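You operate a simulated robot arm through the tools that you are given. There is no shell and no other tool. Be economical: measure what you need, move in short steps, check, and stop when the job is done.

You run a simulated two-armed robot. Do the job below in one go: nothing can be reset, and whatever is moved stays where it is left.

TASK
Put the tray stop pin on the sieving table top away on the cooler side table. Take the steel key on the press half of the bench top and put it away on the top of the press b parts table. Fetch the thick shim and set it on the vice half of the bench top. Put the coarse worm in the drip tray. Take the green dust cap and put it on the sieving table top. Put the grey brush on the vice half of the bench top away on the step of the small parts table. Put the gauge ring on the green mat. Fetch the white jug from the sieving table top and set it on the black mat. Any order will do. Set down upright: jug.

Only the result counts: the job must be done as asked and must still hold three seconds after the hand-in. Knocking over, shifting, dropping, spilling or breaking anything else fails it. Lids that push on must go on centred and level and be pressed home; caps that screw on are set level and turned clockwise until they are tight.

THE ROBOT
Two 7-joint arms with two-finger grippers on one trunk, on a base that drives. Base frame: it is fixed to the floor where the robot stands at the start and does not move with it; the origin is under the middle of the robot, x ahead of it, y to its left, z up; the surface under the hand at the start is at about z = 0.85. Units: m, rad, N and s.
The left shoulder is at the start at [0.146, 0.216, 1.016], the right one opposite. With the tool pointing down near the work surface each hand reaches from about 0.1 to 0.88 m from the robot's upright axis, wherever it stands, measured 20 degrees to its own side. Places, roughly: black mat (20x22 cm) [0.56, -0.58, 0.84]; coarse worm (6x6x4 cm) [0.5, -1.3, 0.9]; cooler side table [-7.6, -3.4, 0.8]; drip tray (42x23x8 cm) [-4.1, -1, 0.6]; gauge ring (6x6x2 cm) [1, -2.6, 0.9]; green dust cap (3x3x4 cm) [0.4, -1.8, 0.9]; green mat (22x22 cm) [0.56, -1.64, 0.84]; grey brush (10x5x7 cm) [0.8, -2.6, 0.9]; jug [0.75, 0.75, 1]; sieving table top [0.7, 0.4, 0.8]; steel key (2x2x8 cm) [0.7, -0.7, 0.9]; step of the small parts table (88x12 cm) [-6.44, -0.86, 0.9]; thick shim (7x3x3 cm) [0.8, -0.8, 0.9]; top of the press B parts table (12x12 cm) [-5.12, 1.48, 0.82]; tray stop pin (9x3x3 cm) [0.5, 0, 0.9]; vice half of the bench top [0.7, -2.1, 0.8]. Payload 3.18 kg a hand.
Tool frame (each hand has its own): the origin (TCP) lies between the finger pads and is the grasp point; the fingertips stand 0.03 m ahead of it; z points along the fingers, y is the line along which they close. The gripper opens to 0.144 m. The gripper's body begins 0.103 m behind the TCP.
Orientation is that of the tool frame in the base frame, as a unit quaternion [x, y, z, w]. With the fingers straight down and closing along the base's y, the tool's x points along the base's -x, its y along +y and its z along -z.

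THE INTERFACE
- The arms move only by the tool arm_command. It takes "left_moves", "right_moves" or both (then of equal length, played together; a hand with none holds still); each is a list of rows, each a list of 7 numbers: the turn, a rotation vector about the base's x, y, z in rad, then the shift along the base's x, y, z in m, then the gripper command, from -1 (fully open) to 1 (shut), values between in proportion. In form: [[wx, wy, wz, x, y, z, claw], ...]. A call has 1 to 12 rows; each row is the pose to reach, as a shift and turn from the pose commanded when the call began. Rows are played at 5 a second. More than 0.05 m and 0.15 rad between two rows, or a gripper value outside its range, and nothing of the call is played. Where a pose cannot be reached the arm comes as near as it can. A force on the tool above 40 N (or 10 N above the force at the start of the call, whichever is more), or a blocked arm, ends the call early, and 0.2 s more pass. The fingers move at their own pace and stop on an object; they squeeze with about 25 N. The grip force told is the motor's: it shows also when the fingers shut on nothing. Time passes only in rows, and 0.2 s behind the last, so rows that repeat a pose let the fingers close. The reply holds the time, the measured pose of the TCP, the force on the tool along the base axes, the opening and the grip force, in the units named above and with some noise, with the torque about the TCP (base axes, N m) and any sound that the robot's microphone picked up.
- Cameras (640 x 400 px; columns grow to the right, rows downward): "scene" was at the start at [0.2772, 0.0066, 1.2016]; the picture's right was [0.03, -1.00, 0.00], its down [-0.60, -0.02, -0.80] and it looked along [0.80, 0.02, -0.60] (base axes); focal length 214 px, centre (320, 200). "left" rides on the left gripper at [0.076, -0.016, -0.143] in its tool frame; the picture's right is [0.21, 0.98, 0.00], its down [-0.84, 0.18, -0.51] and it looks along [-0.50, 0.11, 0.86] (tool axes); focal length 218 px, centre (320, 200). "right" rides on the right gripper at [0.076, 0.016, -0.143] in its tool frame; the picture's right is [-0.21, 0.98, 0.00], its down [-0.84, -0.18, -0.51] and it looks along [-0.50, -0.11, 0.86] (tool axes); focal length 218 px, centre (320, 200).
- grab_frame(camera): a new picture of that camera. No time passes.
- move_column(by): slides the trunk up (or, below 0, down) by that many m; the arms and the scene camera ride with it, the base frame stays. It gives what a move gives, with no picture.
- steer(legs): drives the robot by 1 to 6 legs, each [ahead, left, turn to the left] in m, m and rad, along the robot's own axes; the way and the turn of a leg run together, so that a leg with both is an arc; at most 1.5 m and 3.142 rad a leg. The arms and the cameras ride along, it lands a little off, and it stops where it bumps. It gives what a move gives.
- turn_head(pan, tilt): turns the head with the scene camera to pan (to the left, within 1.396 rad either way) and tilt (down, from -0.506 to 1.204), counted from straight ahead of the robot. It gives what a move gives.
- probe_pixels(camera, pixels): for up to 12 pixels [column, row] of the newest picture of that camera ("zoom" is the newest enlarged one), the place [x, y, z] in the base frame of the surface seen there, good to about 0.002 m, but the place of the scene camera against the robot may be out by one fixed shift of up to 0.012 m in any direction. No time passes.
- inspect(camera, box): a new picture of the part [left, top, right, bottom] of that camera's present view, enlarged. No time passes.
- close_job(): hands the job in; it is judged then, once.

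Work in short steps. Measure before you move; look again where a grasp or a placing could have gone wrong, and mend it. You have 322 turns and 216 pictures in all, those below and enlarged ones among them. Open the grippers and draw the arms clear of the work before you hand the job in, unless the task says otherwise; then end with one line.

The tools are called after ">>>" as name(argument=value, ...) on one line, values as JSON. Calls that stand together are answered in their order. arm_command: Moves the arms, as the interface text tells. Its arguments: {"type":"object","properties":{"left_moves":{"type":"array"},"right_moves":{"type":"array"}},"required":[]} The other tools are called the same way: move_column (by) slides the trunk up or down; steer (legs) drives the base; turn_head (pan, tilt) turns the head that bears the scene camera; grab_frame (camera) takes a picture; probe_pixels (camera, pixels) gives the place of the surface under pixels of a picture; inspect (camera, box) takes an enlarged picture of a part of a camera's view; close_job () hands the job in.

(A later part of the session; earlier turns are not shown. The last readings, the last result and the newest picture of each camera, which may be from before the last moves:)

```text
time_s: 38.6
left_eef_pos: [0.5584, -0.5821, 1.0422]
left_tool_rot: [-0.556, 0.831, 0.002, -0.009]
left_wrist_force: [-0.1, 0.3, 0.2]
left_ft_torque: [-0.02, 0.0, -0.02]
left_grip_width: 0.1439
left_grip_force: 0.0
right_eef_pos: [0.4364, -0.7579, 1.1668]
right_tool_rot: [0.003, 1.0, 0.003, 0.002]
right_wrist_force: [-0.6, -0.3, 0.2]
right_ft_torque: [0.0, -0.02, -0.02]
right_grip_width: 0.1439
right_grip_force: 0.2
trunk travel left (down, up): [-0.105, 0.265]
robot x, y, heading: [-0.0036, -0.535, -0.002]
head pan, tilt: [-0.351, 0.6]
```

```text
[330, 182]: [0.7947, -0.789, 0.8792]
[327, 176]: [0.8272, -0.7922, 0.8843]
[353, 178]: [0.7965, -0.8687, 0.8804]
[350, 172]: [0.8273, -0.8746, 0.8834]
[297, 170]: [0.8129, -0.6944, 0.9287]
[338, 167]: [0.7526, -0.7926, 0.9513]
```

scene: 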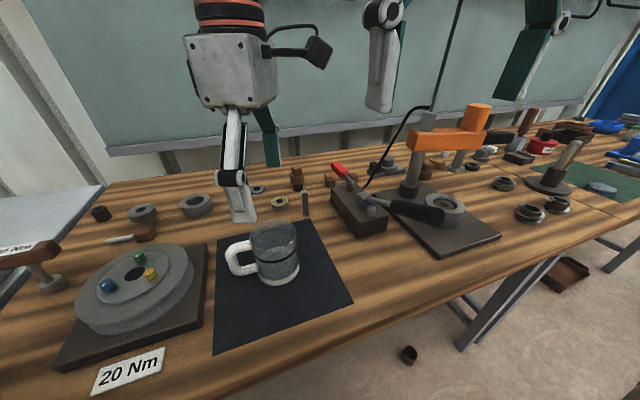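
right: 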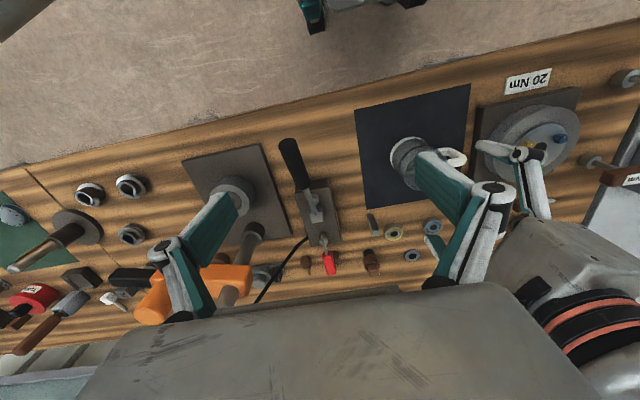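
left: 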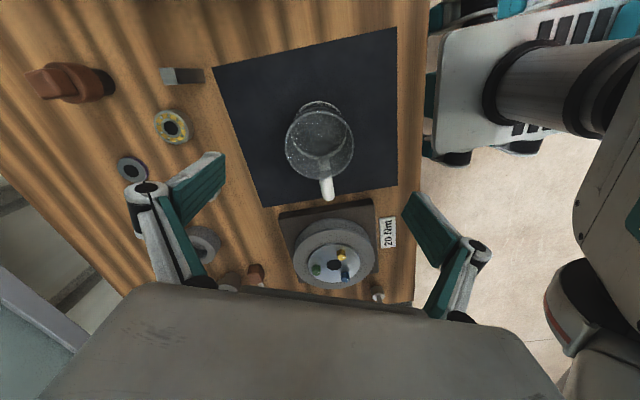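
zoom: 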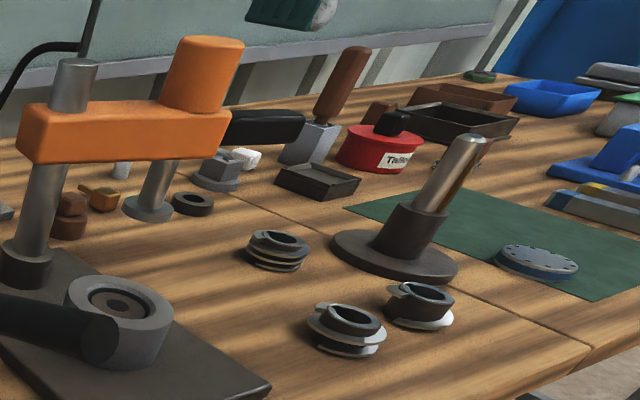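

I bring the right hand over the shims for a close view (and draw the left hand back).

>>> arm_command(left_moves=[[0, 0, -0.14, -0.03, 0.03, 0, -1], [0, 0, -0.28, -0.06, 0.06, 0, -1], [0, 0, -0.42, -0.09, 0.09, 0, -1], [0, 0, -0.56, -0.1, 0.12, 0, -1], [0, 0, -0.7, -0.1, 0.15, 0, -1]], right_moves=[[0, 0, 0, 0.03, -0.01, -0.02, -1], [0, 0, 0, 0.07, -0.02, -0.04, -1], [0, 0, 0, 0.11, -0.03, -0.06, -1], [0, 0, 0, 0.15, -0.04, -0.07, -1], [0, 0, 0, 0.18, -0.05, -0.07, -1]])

>>> grab_frame(camera="right")

```text
time_s: 39.8
left_eef_pos: [0.4602, -0.4308, 1.0431]
left_tool_rot: [-0.237, 0.971, 0.005, -0.009]
left_wrist_force: [-0.1, 0.6, -0.2]
left_ft_torque: [-0.03, 0.0, 0.03]
left_grip_width: 0.1438
left_grip_force: 0.0
right_eef_pos: [0.5402, -0.789, 1.095]
right_tool_rot: [0.003, 1.0, 0.001, 0.002]
right_wrist_force: [0.4, 0.2, -0.5]
right_ft_torque: [-0.03, 0.01, -0.02]
right_grip_width: 0.1441
right_grip_force: 0.1
right hand out of reach, approached as far as the arm can: row 2, 3, 4, 5
trunk travel left (down, up): [-0.105, 0.265]
robot x, y, heading: [-0.0039, -0.5354, 0.001]
head pan, tilt: [-0.351, 0.6]
```

```text
182 pictures are left
```

right: 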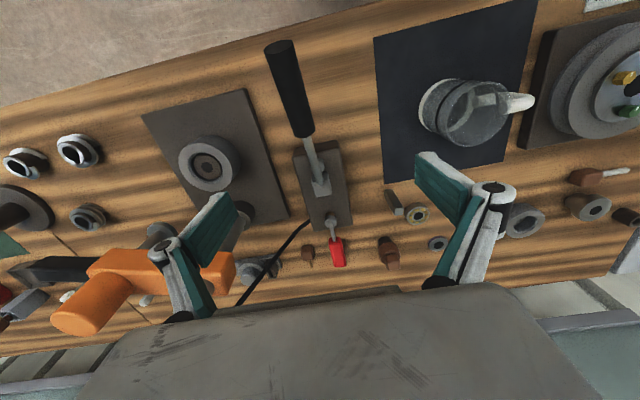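

Higher means less reach. I lower to z≈1.03 while going forward.

>>> arm_command(right_moves=[[0, 0, 0, 0.0, -0.01, -0.045, -1], [0, 0, 0, 0.04, -0.02, -0.065, -1], [0, 0, 0, 0.085, -0.03, -0.065, -1], [0, 0, 0, 0.13, -0.04, -0.065, -1]])

>>> grab_frame(camera="right")

```text
time_s: 40.8
left_eef_pos: [0.4609, -0.4326, 1.0429]
left_tool_rot: [-0.239, 0.971, 0.005, -0.008]
left_wrist_force: [-0.6, 0.5, -0.7]
left_ft_torque: [-0.04, 0.01, -0.03]
left_grip_width: 0.144
left_grip_force: 0.1
right_eef_pos: [0.6007, -0.8154, 1.0226]
right_tool_rot: [0.002, 1.0, 0.002, 0.001]
right_wrist_force: [-0.6, 0.8, 0.6]
right_ft_torque: [-0.02, 0.03, 0.01]
right_grip_width: 0.1439
right_grip_force: 0.1
right hand out of reach, approached as far as the arm can: row 3, 4
trunk travel left (down, up): [-0.105, 0.265]
robot x, y, heading: [0.0003, -0.5371, -0.007]
head pan, tilt: [-0.351, 0.6]
```

```text
181 pictures are left
```

right: 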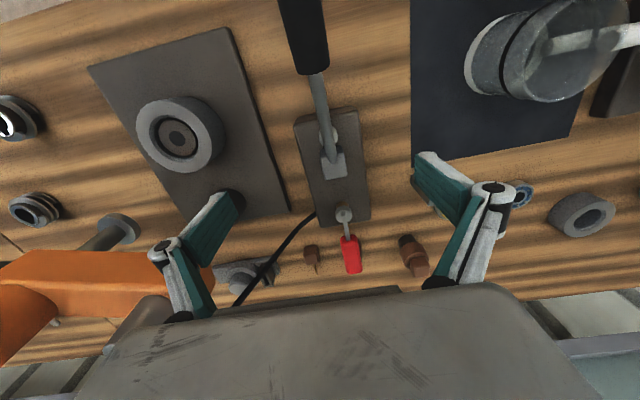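

Reach with zero yaw ends at x≈0.60. From here the two shims are at (312,258) and hidden under the red handle (350,255); I zoom in.

>>> inspect(camera="right", box=[230, 210, 450, 300])

>>> inspect(camera="scene", box=[310, 150, 380, 200])

>>> probe_pixels(camera="right", pixels=[[100, 262], [200, 270], [215, 200], [130, 235]])

```text
2.91 times, centred on (340, 255) of right
```

zoom: 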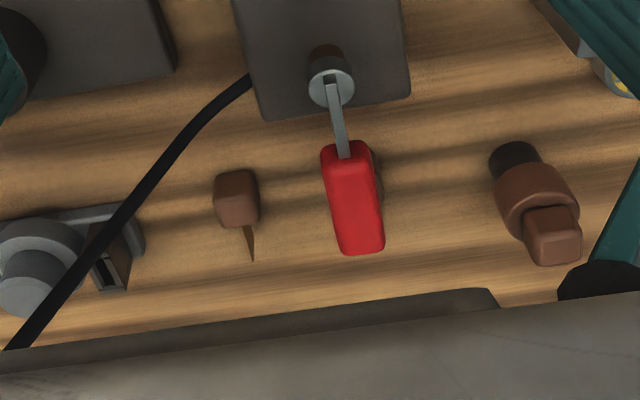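

```text
8.00 times, centred on (345, 175) of scene
```

zoom: 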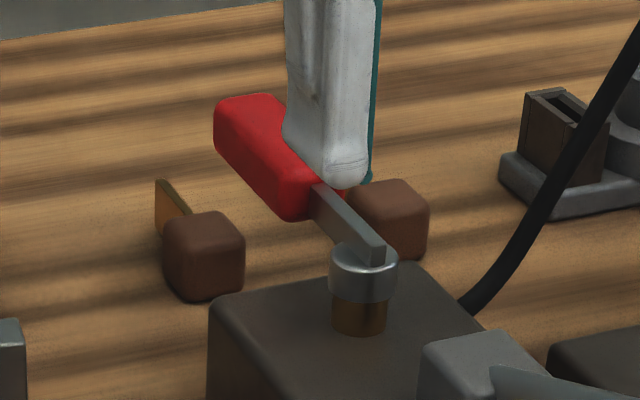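

```text
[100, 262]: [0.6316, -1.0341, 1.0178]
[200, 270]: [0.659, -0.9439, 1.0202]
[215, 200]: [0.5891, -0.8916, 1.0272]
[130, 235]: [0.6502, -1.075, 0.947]
```

I shift the right hand toward +y to see past the red handle at the nearer shim's blade.

>>> arm_command(right_moves=[[0, 0, 0, 0.0, 0.04, 0.02, -1], [0, 0, 0, 0.0, 0.08, 0.02, -1], [0, 0, 0, 0.0, 0.12, 0.02, -1]])

>>> inspect(camera="right", box=[160, 180, 400, 300])

```text
time_s: 41.6
left_eef_pos: [0.4601, -0.4314, 1.044]
left_tool_rot: [-0.239, 0.971, 0.005, -0.009]
left_wrist_force: [0.5, 0.5, -0.2]
left_ft_torque: [-0.02, 0.03, 0.01]
left_grip_width: 0.1443
left_grip_force: 0.1
right_eef_pos: [0.5996, -0.6954, 1.0429]
right_tool_rot: [0.003, 1.0, 0.001, 0.0]
right_wrist_force: [0.6, 1.0, -0.2]
right_ft_torque: [-0.04, 0.0, 0.0]
right_grip_width: 0.1441
right_grip_force: 0.1
trunk travel left (down, up): [-0.105, 0.265]
robot x, y, heading: [-0.0045, -0.5352, -0.001]
head pan, tilt: [-0.351, 0.6]
```

```text
2.67 times, centred on (280, 240) of right
```

zoom: 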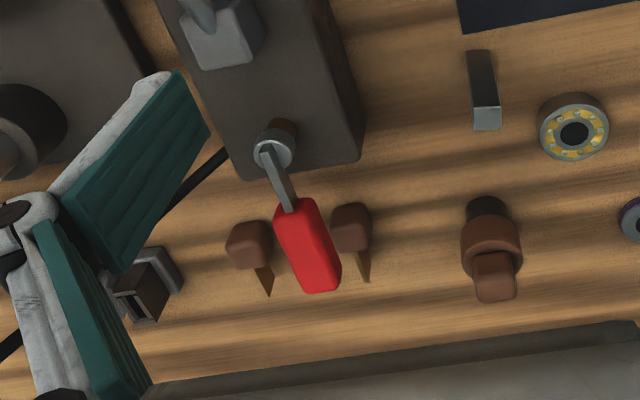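

They look alike from here. I try negative yaw on the right hand to extend reach and get the camera nearer.

>>> arm_command(right_moves=[[0, 0, -0.14, 0, -0.01, -0.01, -1], [0, 0, -0.28, 0, -0.02, -0.01, -1], [0, 0, -0.42, 0.02, -0.03, -0.01, -1], [0, 0, -0.56, 0.04, -0.04, -0.01, -1], [0, 0, -0.7, 0.06, -0.05, -0.01, -1], [0, 0, -0.84, 0.08, -0.06, -0.01, -1], [0, 0, -0.98, 0.1, -0.06, -0.01, -1], [0, 0, -0.98, 0.14, -0.06, -0.01, -1]])

>>> grab_frame(camera="right")

```text
time_s: 43.4
left_eef_pos: [0.4604, -0.4308, 1.0402]
left_tool_rot: [-0.239, 0.971, 0.006, -0.009]
left_wrist_force: [0.8, -0.4, -1.1]
left_ft_torque: [0.01, 0.03, -0.01]
left_grip_width: 0.1439
left_grip_force: 0.1
right_eef_pos: [0.7433, -0.755, 1.0328]
right_tool_rot: [0.473, 0.881, 0.0, 0.001]
right_wrist_force: [0.2, -0.4, -0.1]
right_ft_torque: [0.0, 0.02, 0.01]
right_grip_width: 0.144
right_grip_force: 0.1
trunk travel left (down, up): [-0.105, 0.265]
robot x, y, heading: [-0.0016, -0.5344, -0.005]
head pan, tilt: [-0.351, 0.6]
```

```text
177 pictures are left
```

right: 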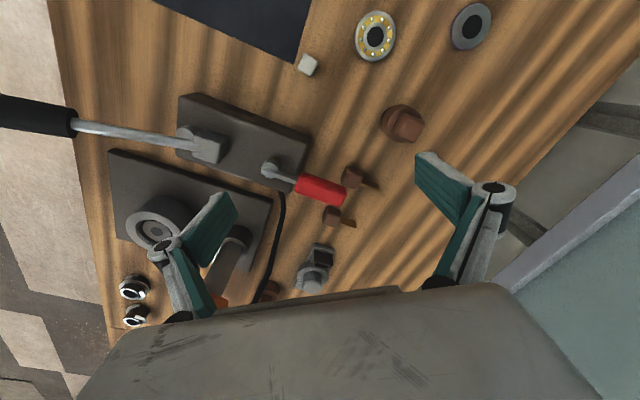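

Negative yaw gives the right hand the reach. Both shims are now side by side at (353,178) and (335,217); zoom in.

>>> inspect(camera="right", box=[300, 150, 400, 240])

>>> probe_pixels(camera="zoom", pixels=[[340, 150], [220, 420], [420, 200], [60, 160]])

>>> probe_pixels(camera="right", pixels=[[353, 178], [370, 184], [333, 215], [350, 223], [340, 192], [300, 185], [308, 64]])

```text
4.44 times, centred on (350, 195) of right
```

zoom: 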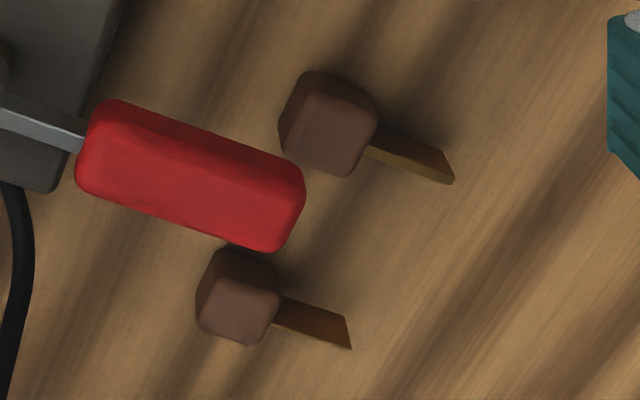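

```text
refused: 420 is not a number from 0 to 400
```

```text
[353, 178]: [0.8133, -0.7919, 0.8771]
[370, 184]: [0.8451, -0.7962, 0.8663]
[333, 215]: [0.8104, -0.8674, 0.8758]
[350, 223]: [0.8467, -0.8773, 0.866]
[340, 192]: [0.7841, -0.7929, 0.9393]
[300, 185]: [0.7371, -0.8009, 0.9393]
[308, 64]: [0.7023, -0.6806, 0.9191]
```

The nearer one (y=-0.792) has the visibly thicker blade: thick shim; its cube sits at (0.81,-0.792), top 0.877. To judge how close the base can go, I look down at the base front and bench edge.

>>> turn_head(pan=0.0, tilt=1.2)

>>> grab_frame(camera="scene")

```text
time_s: 44.4
left_eef_pos: [0.4594, -0.432, 1.0447]
left_tool_rot: [-0.239, 0.971, 0.005, -0.008]
left_wrist_force: [-0.4, -0.8, 0.9]
left_ft_torque: [-0.01, -0.01, -0.01]
left_grip_width: 0.1442
left_grip_force: 0.1
right_eef_pos: [0.7411, -0.7573, 1.0342]
right_tool_rot: [0.473, 0.881, 0.0, 0.001]
right_wrist_force: [0.4, -0.3, -0.1]
right_ft_torque: [-0.02, 0.01, 0.0]
right_grip_width: 0.1439
right_grip_force: 0.1
trunk travel left (down, up): [-0.105, 0.265]
robot x, y, heading: [-0.0024, -0.5363, 0.002]
head pan, tilt: [0.0, 1.201]
```

```text
175 pictures are left
```

scene: 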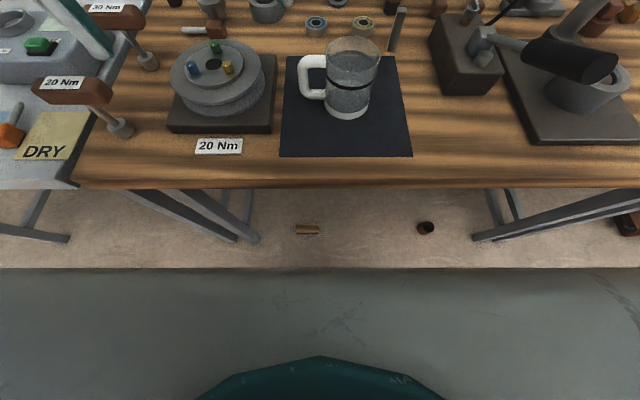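

>>> probe_pixels(camera="scene", pixels=[[320, 272], [320, 190], [320, 186], [60, 275], [600, 275], [245, 240], [475, 240], [68, 240], [320, 365], [308, 232], [426, 230], [490, 195]])

```text
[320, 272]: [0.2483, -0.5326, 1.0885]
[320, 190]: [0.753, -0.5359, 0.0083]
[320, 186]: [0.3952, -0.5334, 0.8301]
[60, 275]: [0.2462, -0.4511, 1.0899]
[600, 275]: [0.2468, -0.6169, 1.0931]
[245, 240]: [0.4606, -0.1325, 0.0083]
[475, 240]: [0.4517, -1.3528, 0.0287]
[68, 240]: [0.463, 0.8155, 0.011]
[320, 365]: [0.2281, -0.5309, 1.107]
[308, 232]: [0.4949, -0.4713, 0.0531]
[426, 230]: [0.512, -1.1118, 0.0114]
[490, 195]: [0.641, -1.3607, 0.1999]
```

The left camera's last picture shows the base platform at (435,60–160); I probe its front edge.

>>> probe_pixels(camera="left", pixels=[[436, 60], [440, 120], [450, 155], [480, 150], [470, 5], [410, 200]])

```text
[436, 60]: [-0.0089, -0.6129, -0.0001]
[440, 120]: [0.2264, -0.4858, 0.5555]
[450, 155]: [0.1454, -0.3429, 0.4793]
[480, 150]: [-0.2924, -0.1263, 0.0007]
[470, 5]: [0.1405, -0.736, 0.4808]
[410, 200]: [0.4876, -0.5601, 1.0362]
```

The base has about 0.14 m spare in front. I retract the right hand to its start-like pose, then check the orange press height.

>>> arm_command(right_moves=[[0, 0, 0.14, -0.04, 0.01, 0.0, -1], [0, 0, 0.28, -0.08, 0.02, 0.0, -1], [0, 0, 0.42, -0.12, 0.02, 0.0, -1], [0, 0, 0.5, -0.16, 0.02, 0.02, -1], [0, 0, 0.5, -0.2, 0.02, 0.04, -1], [0, 0, 0.5, -0.24, 0.02, 0.06, -1], [0, 0, 0.5, -0.28, 0.02, 0.08, -1], [0, 0, 0.5, -0.32, 0.02, 0.1, -1]])

>>> turn_head(pan=-0.6, tilt=0.6)

>>> grab_frame(camera="scene")

```text
time_s: 46.2
left_eef_pos: [0.459, -0.4312, 1.0435]
left_tool_rot: [-0.239, 0.971, 0.006, -0.008]
left_wrist_force: [-0.6, -0.6, 0.8]
left_ft_torque: [-0.01, 0.01, 0.0]
left_grip_width: 0.1439
left_grip_force: 0.0
right_eef_pos: [0.417, -0.7393, 1.1344]
right_tool_rot: [0.239, 0.971, 0.001, 0.002]
right_wrist_force: [-0.2, 0.6, 0.3]
right_ft_torque: [0.02, -0.04, -0.03]
right_grip_width: 0.144
right_grip_force: 0.1
trunk travel left (down, up): [-0.105, 0.265]
robot x, y, heading: [-0.0014, -0.5357, -0.002]
head pan, tilt: [0.0, 1.201]
```

```text
time_s: 47.2
left_eef_pos: [0.4598, -0.431, 1.0418]
left_tool_rot: [-0.238, 0.971, 0.005, -0.007]
left_wrist_force: [-1.3, -1.1, 0.0]
left_ft_torque: [-0.01, 0.02, 0.0]
left_grip_width: 0.144
left_grip_force: 0.0
right_eef_pos: [0.4212, -0.7388, 1.1331]
right_tool_rot: [0.24, 0.971, 0.001, 0.001]
right_wrist_force: [-1.0, -0.1, -0.4]
right_ft_torque: [0.0, 0.01, 0.02]
right_grip_width: 0.1442
right_grip_force: 0.0
trunk travel left (down, up): [-0.105, 0.265]
robot x, y, heading: [-0.0054, -0.5383, 0.006]
head pan, tilt: [-0.6, 0.6]
```

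```text
174 pictures are left
```

scene: 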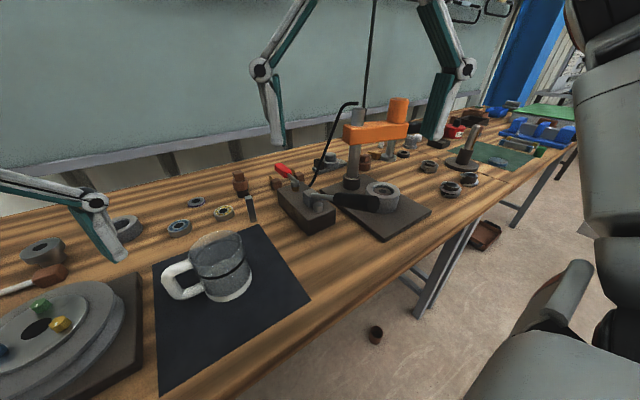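

>>> probe_pixels(camera="scene", pixels=[[397, 102], [375, 132], [352, 130], [369, 120], [340, 105], [355, 165], [462, 145], [477, 128], [450, 190], [428, 165]])

>>> inspect(camera="scene", box=[400, 80, 600, 220])

```text
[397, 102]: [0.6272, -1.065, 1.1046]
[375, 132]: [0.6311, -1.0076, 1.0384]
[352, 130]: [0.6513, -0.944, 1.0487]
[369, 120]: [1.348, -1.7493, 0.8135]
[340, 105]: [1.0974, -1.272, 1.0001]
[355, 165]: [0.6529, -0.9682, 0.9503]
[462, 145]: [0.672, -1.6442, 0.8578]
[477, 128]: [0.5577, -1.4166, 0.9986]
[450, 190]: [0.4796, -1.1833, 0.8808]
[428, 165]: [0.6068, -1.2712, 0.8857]
```

```text
2.86 times, centred on (500, 150) of scene
```

zoom: 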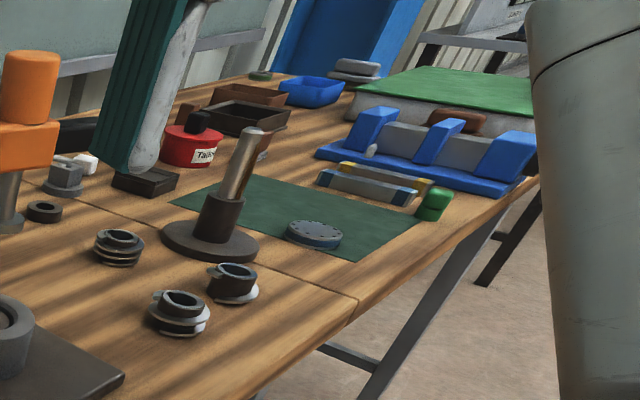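

The orange press top is ~1.10 at (0.63,-1.065); I'll turn left first here, then translate to (0.1,-0.975) so the right hand stays clear.

>>> steer(legs=[[0, 0, 0.6], [-0.166, -0.42, 0]])

>>> grab_frame(camera="right")

```text
time_s: 53.1
left_eef_pos: [0.4258, -0.6375, 1.0434]
left_tool_rot: [-0.513, 0.859, 0.002, -0.009]
left_wrist_force: [-0.6, -0.4, 0.1]
left_ft_torque: [0.05, -0.02, 0.02]
left_grip_width: 0.1436
left_grip_force: 0.1
right_eef_pos: [0.5668, -0.9146, 1.1343]
right_tool_rot: [-0.054, 0.999, 0.001, 0.001]
right_wrist_force: [0.5, 0.8, -0.5]
right_ft_torque: [0.01, 0.0, -0.02]
right_grip_width: 0.144
right_grip_force: 0.1
trunk travel left (down, up): [-0.105, 0.265]
robot x, y, heading: [0.1026, -0.981, 0.589]
head pan, tilt: [-0.6, 0.6]
```

```text
172 pictures are left
```

right: 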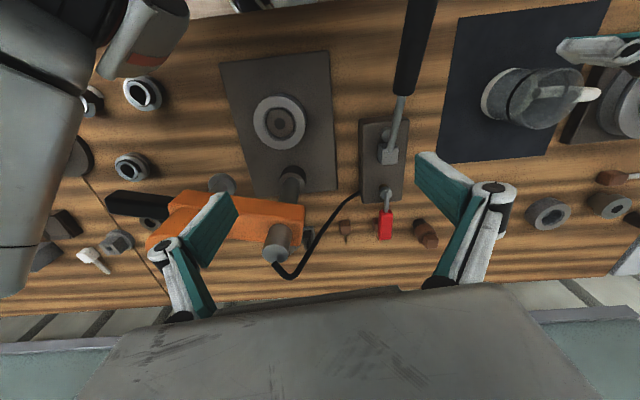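

I check where the black hose beside the clamp runs, as it lies near my approach.

>>> probe_pixels(camera="right", pixels=[[357, 197], [340, 213], [325, 234], [312, 256], [296, 275], [272, 263], [385, 222], [345, 226]])

>>> inspect(camera="right", box=[240, 150, 460, 290])

```text
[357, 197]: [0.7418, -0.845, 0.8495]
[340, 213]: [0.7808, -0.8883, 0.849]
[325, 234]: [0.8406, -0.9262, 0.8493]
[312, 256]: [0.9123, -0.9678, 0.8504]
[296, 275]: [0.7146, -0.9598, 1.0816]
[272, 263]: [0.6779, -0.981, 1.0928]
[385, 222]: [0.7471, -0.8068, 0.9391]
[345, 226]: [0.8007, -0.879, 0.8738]
```

```text
2.86 times, centred on (350, 220) of right
```

zoom: 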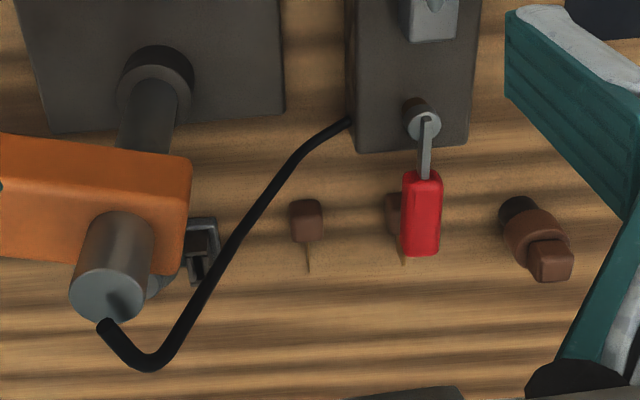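

Hose stays at y < -0.85 near the bench; fine. I move the right hand in front of the shim with a narrow opening.

>>> arm_command(right_moves=[[0, 0, -0.03, 0, 0.045, 0, -0.5], [0, 0, -0.06, 0, 0.09, 0, 0], [0, 0, -0.108, 0, 0.124, -0.02, 0.03], [0, 0, -0.108, 0.02, 0.124, -0.06, 0.03], [0, 0, -0.108, 0.06, 0.124, -0.085, 0.03], [0, 0, -0.108, 0.1, 0.124, -0.1, 0.03], [0, 0, -0.108, 0.14, 0.124, -0.1, 0.03], [0, 0, -0.108, 0.18, 0.124, -0.1, 0.03]])

>>> grab_frame(camera="right")

```text
time_s: 54.9
left_eef_pos: [0.4272, -0.6375, 1.0431]
left_tool_rot: [-0.512, 0.859, 0.002, -0.009]
left_wrist_force: [1.8, -0.3, -0.4]
left_ft_torque: [0.01, 0.04, -0.02]
left_grip_width: 0.1442
left_grip_force: 0.0
right_eef_pos: [0.7485, -0.7911, 1.0321]
right_tool_rot: [0.0, 1.0, 0.001, 0.001]
right_wrist_force: [0.5, 0.2, -0.7]
right_ft_torque: [0.01, 0.04, 0.0]
right_grip_width: 0.0699
right_grip_force: 0.0
trunk travel left (down, up): [-0.105, 0.265]
robot x, y, heading: [0.1003, -0.9789, 0.59]
head pan, tilt: [-0.6, 0.6]
```

```text
170 pictures are left
```

right: 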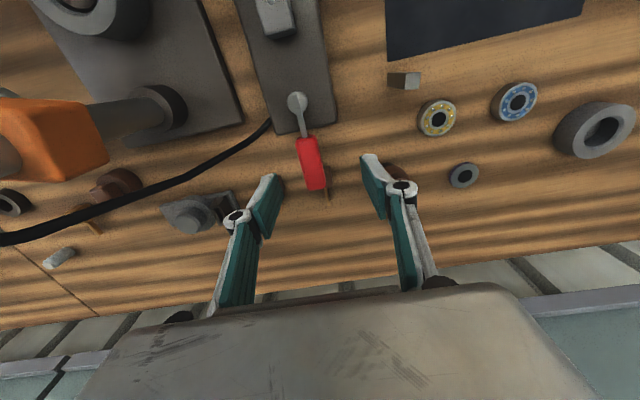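

Good. Move above the shim (x=0.815) and check.

>>> arm_command(right_moves=[[0, 0, 0, 0.035, 0, 0, 0.03], [0, 0, 0, 0.068, 0, 0, 0.03], [0, 0, 0, 0.068, 0, -0.03, 0.03]])

>>> grab_frame(camera="right")

```text
time_s: 55.7
left_eef_pos: [0.4197, -0.6353, 1.048]
left_tool_rot: [-0.513, 0.858, 0.001, -0.005]
left_wrist_force: [-0.6, 0.2, -0.2]
left_ft_torque: [0.0, -0.01, 0.02]
left_grip_width: 0.1441
left_grip_force: 0.0
right_eef_pos: [0.8077, -0.7888, 1.0149]
right_tool_rot: [-0.003, 1.0, 0.004, 0.008]
right_wrist_force: [0.2, -0.4, 0.3]
right_ft_torque: [-0.03, -0.03, 0.0]
right_grip_width: 0.07
right_grip_force: 0.0
trunk travel left (down, up): [-0.105, 0.265]
robot x, y, heading: [0.1024, -0.9842, 0.593]
head pan, tilt: [-0.6, 0.6]
```

```text
169 pictures are left
```

right: 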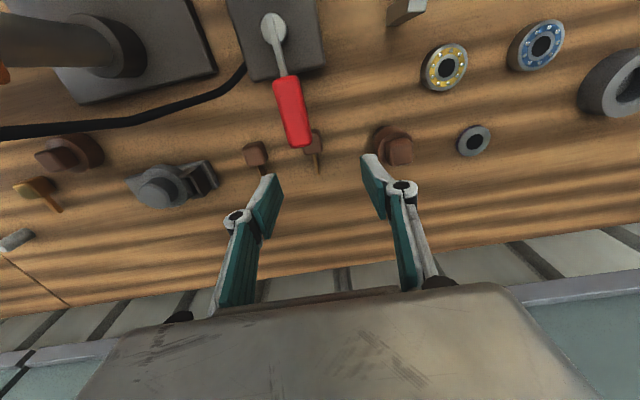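

I probe the cube's visible part and the blade to align precisely.

>>> inspect(camera="right", box=[230, 90, 430, 215])

>>> probe_pixels(camera="right", pixels=[[317, 147], [312, 152], [318, 170], [303, 142], [308, 120], [320, 137], [255, 155], [395, 150]])

```text
3.20 times, centred on (330, 152) of right
```

zoom: 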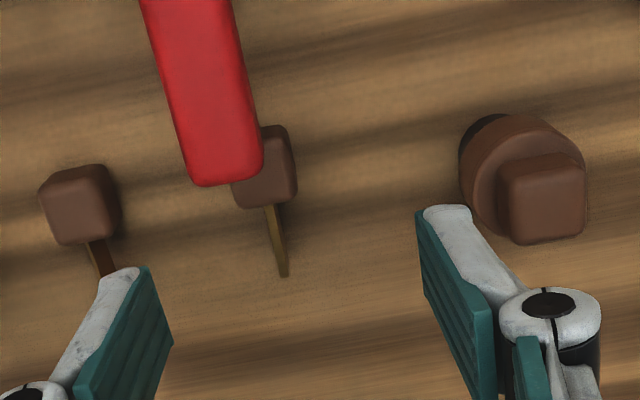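

```text
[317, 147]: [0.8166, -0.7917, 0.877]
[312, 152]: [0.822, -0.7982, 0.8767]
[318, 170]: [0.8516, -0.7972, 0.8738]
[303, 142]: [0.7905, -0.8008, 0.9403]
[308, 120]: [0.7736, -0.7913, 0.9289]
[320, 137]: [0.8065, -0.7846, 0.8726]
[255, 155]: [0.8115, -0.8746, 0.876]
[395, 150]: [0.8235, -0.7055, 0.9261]
```

The shim cube centre is (0.811,-0.797), top 0.877. Descend to TCP z 0.885 and close.

>>> arm_command(right_moves=[[0, 0, 0, 0.005, -0.008, 0, 0.03], [0, 0, 0, 0.005, -0.008, -0.04, 0.03], [0, 0, 0, 0.005, -0.008, -0.08, 0.03], [0, 0, 0, 0.005, -0.008, -0.105, 0.03], [0, 0, 0, 0.005, -0.008, -0.105, 0.03]])

>>> inspect(camera="right", box=[200, 80, 460, 300])

```text
time_s: 57.1
left_eef_pos: [0.3999, -0.6301, 1.0631]
left_tool_rot: [-0.514, 0.857, -0.006, 0.011]
left_wrist_force: [-0.2, -0.1, -0.7]
left_ft_torque: [-0.08, -0.01, -0.01]
left_grip_width: 0.1439
left_grip_force: 0.0
right_eef_pos: [0.7922, -0.7719, 0.977]
right_tool_rot: [-0.016, 0.998, 0.027, 0.054]
right_wrist_force: [0.2, -0.1, -0.9]
right_ft_torque: [0.05, 0.04, 0.04]
right_grip_width: 0.0698
right_grip_force: 0.1
trunk travel left (down, up): [-0.105, 0.265]
robot x, y, heading: [0.1036, -0.9818, 0.597]
head pan, tilt: [-0.6, 0.6]
stopped in row 5 (right hand): the arm was blocked; the commanded pose is now the measured one
```

```text
1.82 times, centred on (330, 190) of right
```

zoom: 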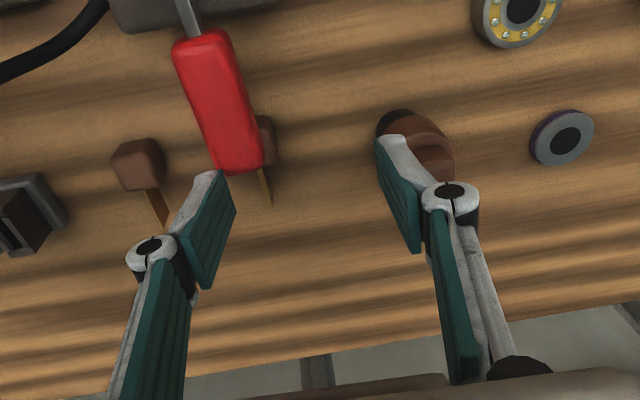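

The arm is blocked with no wrist force: some arm link is probably resting on the orange press. I go back up and look.

>>> arm_command(right_moves=[[0, 0, 0, 0, 0, 0.03, 0.03], [0, 0, 0, 0, 0, 0.06, 0.03]])

>>> grab_frame(camera="scene")

```text
time_s: 57.7
left_eef_pos: [0.4088, -0.6351, 1.0474]
left_tool_rot: [-0.512, 0.859, -0.003, -0.003]
left_wrist_force: [-0.5, -0.1, -0.4]
left_ft_torque: [-0.02, -0.04, -0.02]
left_grip_width: 0.1441
left_grip_force: 0.1
right_eef_pos: [0.7998, -0.786, 0.9972]
right_tool_rot: [-0.009, 0.999, 0.015, 0.032]
right_wrist_force: [0.2, -0.2, 0.0]
right_ft_torque: [-0.01, -0.02, 0.0]
right_grip_width: 0.0698
right_grip_force: 0.1
trunk travel left (down, up): [-0.105, 0.265]
robot x, y, heading: [0.1015, -0.9794, 0.591]
head pan, tilt: [-0.6, 0.6]
```

```text
166 pictures are left
```

scene: 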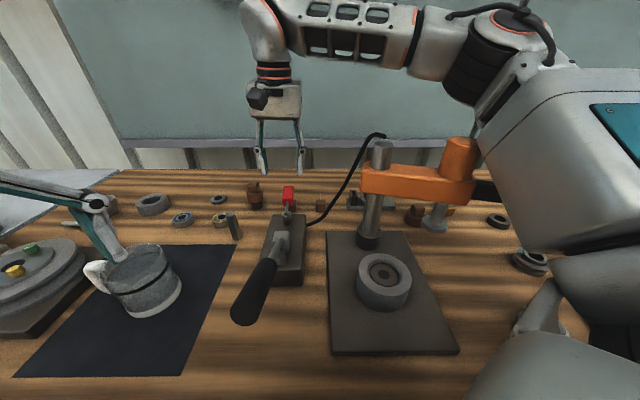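

The right upper arm rests on the orange handle. I'll use the left arm from the other side instead; first retract the right arm the way it came.

>>> arm_command(right_moves=[[0, 0.03, 0, -0.01, 0, 0.03, 0.03], [0, 0.06, 0, -0.05, 0, 0.035, 0.03], [0, 0.06, 0, -0.09, 0, 0.045, 0.03], [0, 0.06, 0, -0.13, 0, 0.06, 0.03], [0, 0.06, 0, -0.17, 0, 0.08, 0.03], [0, 0.06, 0, -0.21, 0, 0.1, 0.03], [0, 0.06, 0, -0.24, -0.03, 0.12, 0.03], [0, 0.06, 0, -0.27, -0.06, 0.13, 0.03]])

>>> turn_head(pan=-0.4, tilt=0.6)

>>> grab_frame(camera="scene")

```text
time_s: 59.5
left_eef_pos: [0.4251, -0.6371, 1.0452]
left_tool_rot: [-0.513, 0.859, 0.003, -0.009]
left_wrist_force: [0.0, -0.9, -0.1]
left_ft_torque: [0.01, -0.04, 0.04]
left_grip_width: 0.144
left_grip_force: 0.1
right_eef_pos: [0.5434, -0.8452, 1.1118]
right_tool_rot: [-0.009, 1.0, 0.015, -0.01]
right_wrist_force: [0.2, 0.8, 0.9]
right_ft_torque: [0.01, -0.03, -0.01]
right_grip_width: 0.0699
right_grip_force: 0.1
trunk travel left (down, up): [-0.105, 0.265]
robot x, y, heading: [0.1007, -0.9827, 0.594]
head pan, tilt: [-0.6, 0.6]
```

```text
time_s: 60.3
left_eef_pos: [0.4263, -0.6363, 1.0429]
left_tool_rot: [-0.513, 0.858, 0.002, -0.01]
left_wrist_force: [0.1, 0.3, 0.0]
left_ft_torque: [0.03, 0.02, -0.02]
left_grip_width: 0.1439
left_grip_force: 0.1
right_eef_pos: [0.5448, -0.8454, 1.1124]
right_tool_rot: [-0.01, 1.0, 0.016, -0.01]
right_wrist_force: [0.0, 0.0, 0.2]
right_ft_torque: [0.0, -0.02, -0.04]
right_grip_width: 0.0697
right_grip_force: 0.1
trunk travel left (down, up): [-0.105, 0.265]
robot x, y, heading: [0.1019, -0.9826, 0.598]
head pan, tilt: [-0.4, 0.6]
```

```text
165 pictures are left
```

scene: 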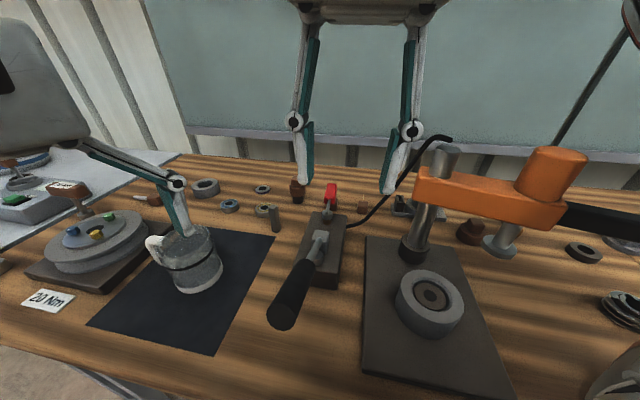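

All good. Drive to (0,-0.61), turn to heading -0.6, then forward to x≈0.1.

>>> steer(legs=[[0.123, 0.363, 0], [0, 0, -1.19], [0.0825, 0.0565, 0]])

>>> turn_head(pan=0.3, tilt=0.6)

>>> grab_frame(camera="left")

>>> grab_frame(camera="scene")

```text
time_s: 67.7
left_eef_pos: [0.5417, -0.7885, 1.0444]
left_tool_rot: [0.059, 0.998, 0.007, -0.005]
left_wrist_force: [0.2, 0.2, 0.3]
left_ft_torque: [-0.01, 0.05, -0.01]
left_grip_width: 0.1438
left_grip_force: 0.0
right_eef_pos: [0.3912, -0.975, 1.1121]
right_tool_rot: [0.555, 0.831, 0.018, 0.001]
right_wrist_force: [-0.3, 0.0, -0.3]
right_ft_torque: [-0.03, 0.01, -0.04]
right_grip_width: 0.0696
right_grip_force: 0.1
trunk travel left (down, up): [-0.105, 0.265]
robot x, y, heading: [0.0997, -0.6155, -0.599]
head pan, tilt: [-0.4, 0.6]
```

```text
time_s: 68.8
left_eef_pos: [0.54, -0.7887, 1.0438]
left_tool_rot: [0.058, 0.998, 0.008, -0.006]
left_wrist_force: [0.1, -0.1, -0.3]
left_ft_torque: [-0.01, -0.03, 0.0]
left_grip_width: 0.144
left_grip_force: 0.1
right_eef_pos: [0.3905, -0.9751, 1.1115]
right_tool_rot: [0.555, 0.831, 0.018, 0.001]
right_wrist_force: [-0.4, 0.0, -0.3]
right_ft_torque: [0.03, -0.02, -0.04]
right_grip_width: 0.0699
right_grip_force: 0.1
trunk travel left (down, up): [-0.105, 0.265]
robot x, y, heading: [0.1038, -0.6139, -0.598]
head pan, tilt: [0.3, 0.6]
```

```text
164 pictures are left
```

left: 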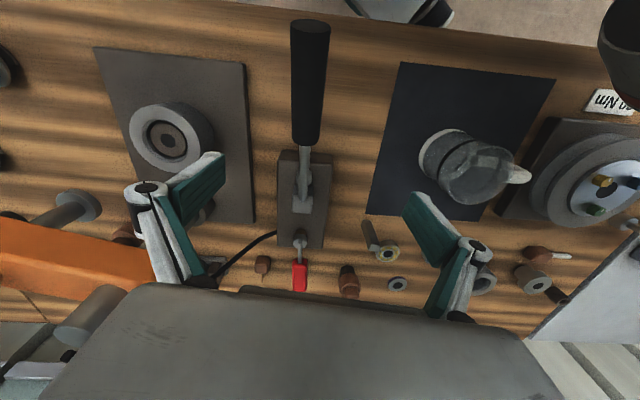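

```text
163 pictures are left
```

scene: 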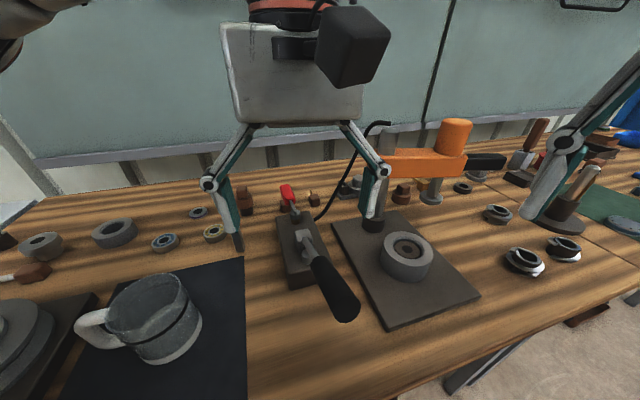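

Left hand is at (0.54,-0.789). I narrow the opening, fix yaw, and advance over the shim.

>>> arm_command(left_moves=[[0, 0, 0.06, 0.0, 0, 0, 0.03], [0, 0, 0.117, 0.04, -0.003, 0, 0.03], [0, 0, 0.117, 0.085, -0.005, 0, 0.03], [0, 0, 0.117, 0.13, -0.008, -0.005, 0.03], [0, 0, 0.117, 0.175, -0.008, -0.01, 0.03], [0, 0, 0.117, 0.22, -0.008, -0.015, 0.03], [0, 0, 0.117, 0.25, -0.008, -0.02, 0.03], [0, 0, 0.117, 0.274, -0.008, -0.03, 0.03], [0, 0, 0.117, 0.274, -0.008, -0.03, 0.03]])

>>> grab_frame(camera="left")

```text
time_s: 70.8
left_eef_pos: [0.8135, -0.7959, 1.016]
left_tool_rot: [0.0, 1.0, 0.007, -0.006]
left_wrist_force: [0.5, -0.5, 0.4]
left_ft_torque: [0.01, -0.05, 0.01]
left_grip_width: 0.07
left_grip_force: 0.0
right_eef_pos: [0.3914, -0.9753, 1.112]
right_tool_rot: [0.555, 0.831, 0.019, 0.001]
right_wrist_force: [0.5, -0.5, 0.4]
right_ft_torque: [0.02, 0.0, 0.01]
right_grip_width: 0.0695
right_grip_force: 0.1
trunk travel left (down, up): [-0.105, 0.265]
robot x, y, heading: [0.0993, -0.6124, -0.605]
head pan, tilt: [0.3, 0.6]
```

```text
162 pictures are left
```

left: 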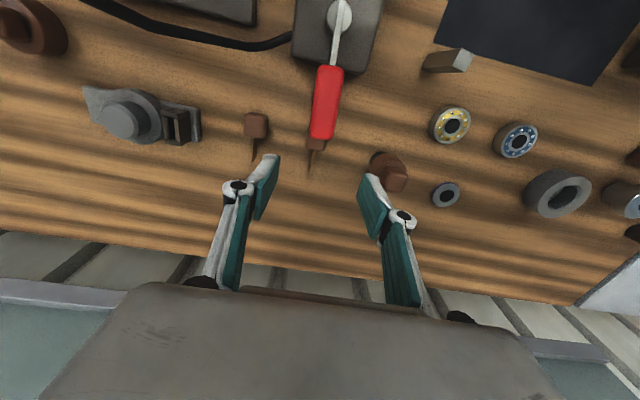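

Reached cleanly. Probe cube and blade once more.

>>> probe_pixels(camera="left", pixels=[[311, 145], [322, 146], [313, 162], [322, 133], [330, 120], [385, 165]])

```text
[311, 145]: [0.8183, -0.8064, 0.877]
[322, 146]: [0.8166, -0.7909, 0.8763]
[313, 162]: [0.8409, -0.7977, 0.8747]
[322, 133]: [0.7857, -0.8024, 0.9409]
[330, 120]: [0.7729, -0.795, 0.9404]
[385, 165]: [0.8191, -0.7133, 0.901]
```

Aligned. Descend to z 0.885 and close.

>>> arm_command(left_moves=[[0, 0, 0, 0.001, -0.002, -0.04, 0.03], [0, 0, 0, 0.001, -0.002, -0.08, 0.03], [0, 0, 0, 0.001, -0.002, -0.115, 0.03], [0, 0, 0, 0.001, -0.002, -0.13, 0.03], [0, 0, 0, 0.001, -0.002, -0.13, 0.4], [0, 0, 0, 0.001, -0.002, -0.13, 1], [0, 0, 0, 0.001, -0.002, -0.13, 1]])

>>> grab_frame(camera="left")

```text
time_s: 72.4
left_eef_pos: [0.816, -0.7969, 0.8859]
left_tool_rot: [0.0, 1.0, 0.007, -0.006]
left_wrist_force: [0.5, 0.2, 1.1]
left_ft_torque: [0.03, 0.03, 0.05]
left_grip_width: 0.0258
left_grip_force: 24.7
right_eef_pos: [0.3896, -0.9761, 1.1116]
right_tool_rot: [0.555, 0.832, 0.019, 0.001]
right_wrist_force: [-0.5, 0.4, 0.1]
right_ft_torque: [0.01, 0.01, 0.0]
right_grip_width: 0.0697
right_grip_force: 0.0
trunk travel left (down, up): [-0.105, 0.265]
robot x, y, heading: [0.1032, -0.6109, -0.603]
head pan, tilt: [0.3, 0.6]
```

```text
161 pictures are left
```

left: 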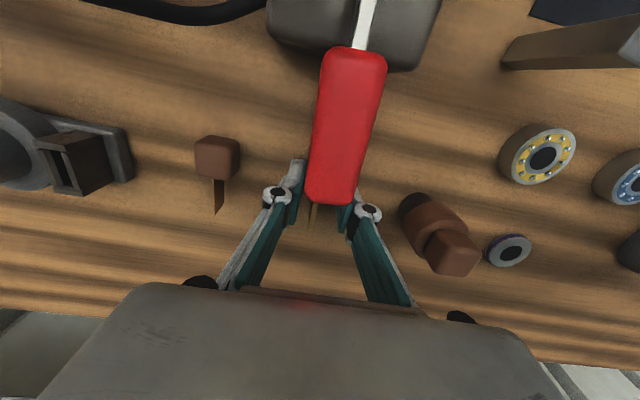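

Gripped (0.026). To clear the red handle overhead, I lift 4 mm, shift +x 2 cm, then rise.

>>> arm_command(left_moves=[[0, 0, 0, 0, 0, 0.004, 1], [0, 0, 0, 0.018, 0, 0.005, 1], [0, 0, 0, 0.02, 0, 0.03, 1], [0, 0, 0, 0.02, 0, 0.07, 1], [0, 0, 0, 0.02, 0, 0.11, 1], [0, 0, 0, 0.0, 0, 0.13, 1]])

>>> grab_frame(camera="left")

```text
time_s: 73.8
left_eef_pos: [0.8167, -0.798, 1.0139]
left_tool_rot: [0.0, 1.0, 0.007, -0.006]
left_wrist_force: [0.2, 0.4, -0.5]
left_ft_torque: [-0.03, 0.0, 0.02]
left_grip_width: 0.0264
left_grip_force: 24.8
right_eef_pos: [0.3894, -0.9751, 1.113]
right_tool_rot: [0.555, 0.832, 0.019, 0.002]
right_wrist_force: [0.7, 0.2, -0.1]
right_ft_torque: [0.0, -0.05, -0.01]
right_grip_width: 0.0698
right_grip_force: 0.1
trunk travel left (down, up): [-0.105, 0.265]
robot x, y, heading: [0.1043, -0.6121, -0.601]
head pan, tilt: [0.3, 0.6]
```

```text
160 pictures are left
```

left: 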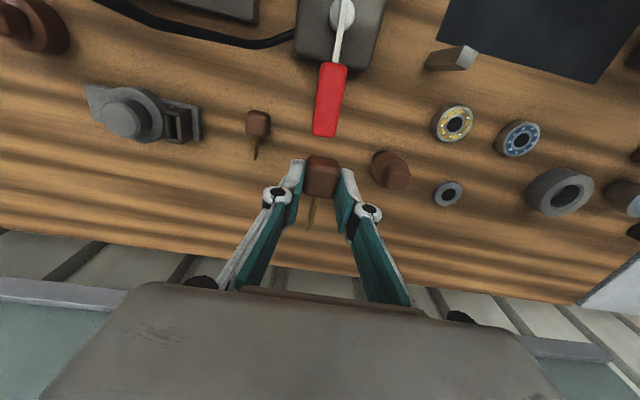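

Shim is held. Retract the left arm toward the robot.

>>> arm_command(left_moves=[[0, 0, 0, -0.045, 0, 0.01, 1], [0, 0, 0, -0.09, 0, 0.02, 1], [0, 0, 0, -0.135, 0, 0.03, 1], [0, 0, 0, -0.18, 0, 0.04, 1], [0, 0, 0, -0.225, 0.01, 0.05, 1], [0, 0, 0, -0.27, 0.02, 0.06, 1], [0, 0, 0, -0.31, 0.03, 0.07, 1], [0, 0, 0, -0.35, 0.04, 0.08, 1]])

>>> steer(legs=[[-0.0825, -0.0565, 0], [0, 0, 0.6]])

>>> turn_head(pan=-0.8, tilt=0.5)

>>> grab_frame(camera="scene")

```text
time_s: 75.6
left_eef_pos: [0.4675, -0.761, 1.0903]
left_tool_rot: [-0.005, 1.0, 0.007, -0.006]
left_wrist_force: [27.6, -8.5, -2.0]
left_ft_torque: [1.4, 4.18, 1.28]
left_grip_width: 0.0261
left_grip_force: 24.7
right_eef_pos: [0.3902, -0.9754, 1.1108]
right_tool_rot: [0.555, 0.832, 0.02, 0.0]
right_wrist_force: [0.8, -0.4, -0.5]
right_ft_torque: [-0.04, -0.01, 0.01]
right_grip_width: 0.0697
right_grip_force: 0.0
trunk travel left (down, up): [-0.105, 0.265]
robot x, y, heading: [0.1013, -0.6124, -0.599]
head pan, tilt: [0.3, 0.6]
```

```text
time_s: 76.6
left_eef_pos: [0.4174, -0.7593, 1.0928]
left_tool_rot: [-0.005, 1.0, 0.006, -0.006]
left_wrist_force: [9.7, -3.3, -2.6]
left_ft_torque: [0.6, 1.05, 0.54]
left_grip_width: 0.0261
left_grip_force: 24.5
right_eef_pos: [0.3403, -0.9745, 1.1129]
right_tool_rot: [0.555, 0.832, 0.019, 0.001]
right_wrist_force: [0.0, 0.8, 0.3]
right_ft_torque: [-0.05, -0.13, -0.02]
right_grip_width: 0.0701
right_grip_force: 0.0
trunk travel left (down, up): [-0.105, 0.265]
robot x, y, heading: [0.0504, -0.612, -0.598]
head pan, tilt: [0.3, 0.6]
stopped in leg 1: the force on the tool passed its limit at 42 N (the readings are from after the stop); the commanded pose is now the measured one
```

```text
time_s: 77.9
left_eef_pos: [0.4224, -0.7619, 1.0894]
left_tool_rot: [-0.013, 1.0, 0.007, -0.009]
left_wrist_force: [27.4, -72.7, 0.5]
left_ft_torque: [12.43, 4.77, 6.11]
left_grip_width: 0.0262
left_grip_force: 25.4
right_eef_pos: [0.3438, -0.9755, 1.1116]
right_tool_rot: [0.554, 0.832, 0.018, -0.001]
right_wrist_force: [-0.8, 0.0, 0.0]
right_ft_torque: [-0.04, 0.04, 0.0]
right_grip_width: 0.0698
right_grip_force: 0.0
trunk travel left (down, up): [-0.105, 0.265]
robot x, y, heading: [0.0524, -0.6123, -0.604]
head pan, tilt: [-0.799, 0.499]
```

```text
159 pictures are left
```

scene: 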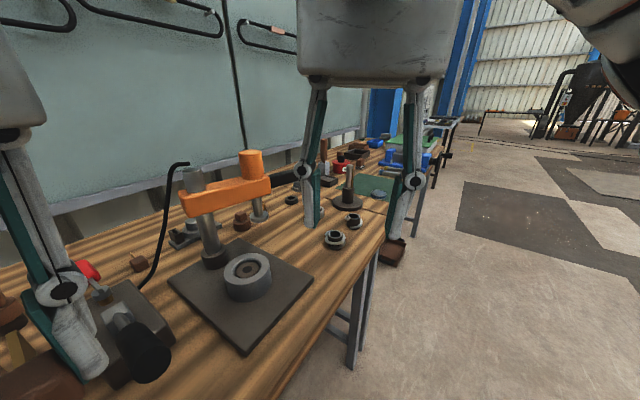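

The left wrist carries a big force: the hand was drawn back into the robot's own head. I move it forward away immediately.

>>> arm_command(left_moves=[[0, 0, 0, 0.03, 0, -0.01, 1], [0, 0, 0, 0.07, 0, -0.02, 1], [0, 0, 0, 0.11, 0.01, -0.02, 1]])

>>> grab_frame(camera="left")

```text
time_s: 78.7
left_eef_pos: [0.529, -0.7522, 1.0713]
left_tool_rot: [-0.002, 1.0, 0.007, -0.008]
left_wrist_force: [-0.7, 0.4, -0.9]
left_ft_torque: [-0.02, -0.03, -0.03]
left_grip_width: 0.026
left_grip_force: 25.7
right_eef_pos: [0.3449, -0.9746, 1.1113]
right_tool_rot: [0.554, 0.832, 0.018, -0.001]
right_wrist_force: [0.1, 0.2, -0.6]
right_ft_torque: [-0.03, 0.01, 0.03]
right_grip_width: 0.0698
right_grip_force: 0.1
trunk travel left (down, up): [-0.105, 0.265]
robot x, y, heading: [0.0538, -0.6142, -0.598]
head pan, tilt: [-0.799, 0.499]
```

```text
158 pictures are left
```

left: 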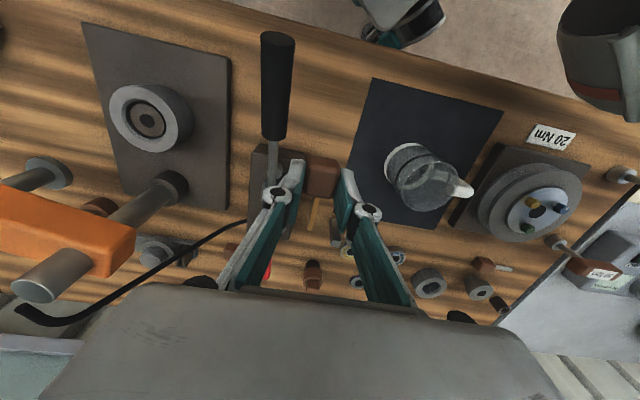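

Free again, shim still held. Back up, square up to the bench, and drive right 0.9.

>>> steer(legs=[[-0.086, -0.059, 0], [0, 0, 0.6], [0, -0.9, 0]])

>>> turn_head(pan=-0.5, tilt=0.6)

>>> grab_frame(camera="scene")

```text
time_s: 89.4
left_eef_pos: [0.428, -1.3523, 1.071]
left_tool_rot: [-0.305, 0.952, 0.004, -0.01]
left_wrist_force: [-0.1, -0.2, -0.8]
left_ft_torque: [0.0, -0.01, -0.02]
left_grip_width: 0.0264
left_grip_force: 25.2
right_eef_pos: [0.4044, -1.6425, 1.1107]
right_tool_rot: [0.277, 0.961, 0.017, -0.006]
right_wrist_force: [0.1, 0.0, -0.1]
right_ft_torque: [-0.02, 0.0, 0.01]
right_grip_width: 0.0697
right_grip_force: 0.1
trunk travel left (down, up): [-0.105, 0.265]
robot x, y, heading: [-0.0405, -1.5087, 0.011]
head pan, tilt: [-0.799, 0.499]
```

```text
time_s: 90.2
left_eef_pos: [0.4274, -1.3518, 1.0709]
left_tool_rot: [-0.305, 0.952, 0.004, -0.01]
left_wrist_force: [0.2, -0.7, -0.3]
left_ft_torque: [0.04, 0.02, 0.01]
left_grip_width: 0.026
left_grip_force: 24.9
right_eef_pos: [0.4044, -1.6403, 1.1106]
right_tool_rot: [0.277, 0.961, 0.017, -0.006]
right_wrist_force: [-0.3, -0.9, -0.2]
right_ft_torque: [-0.01, 0.01, 0.03]
right_grip_width: 0.0698
right_grip_force: 0.1
trunk travel left (down, up): [-0.105, 0.265]
robot x, y, heading: [-0.0421, -1.5113, 0.009]
head pan, tilt: [-0.499, 0.6]
```

```text
157 pictures are left
```

scene: 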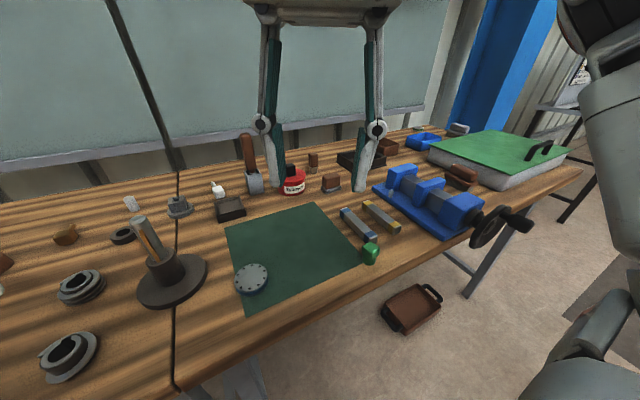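

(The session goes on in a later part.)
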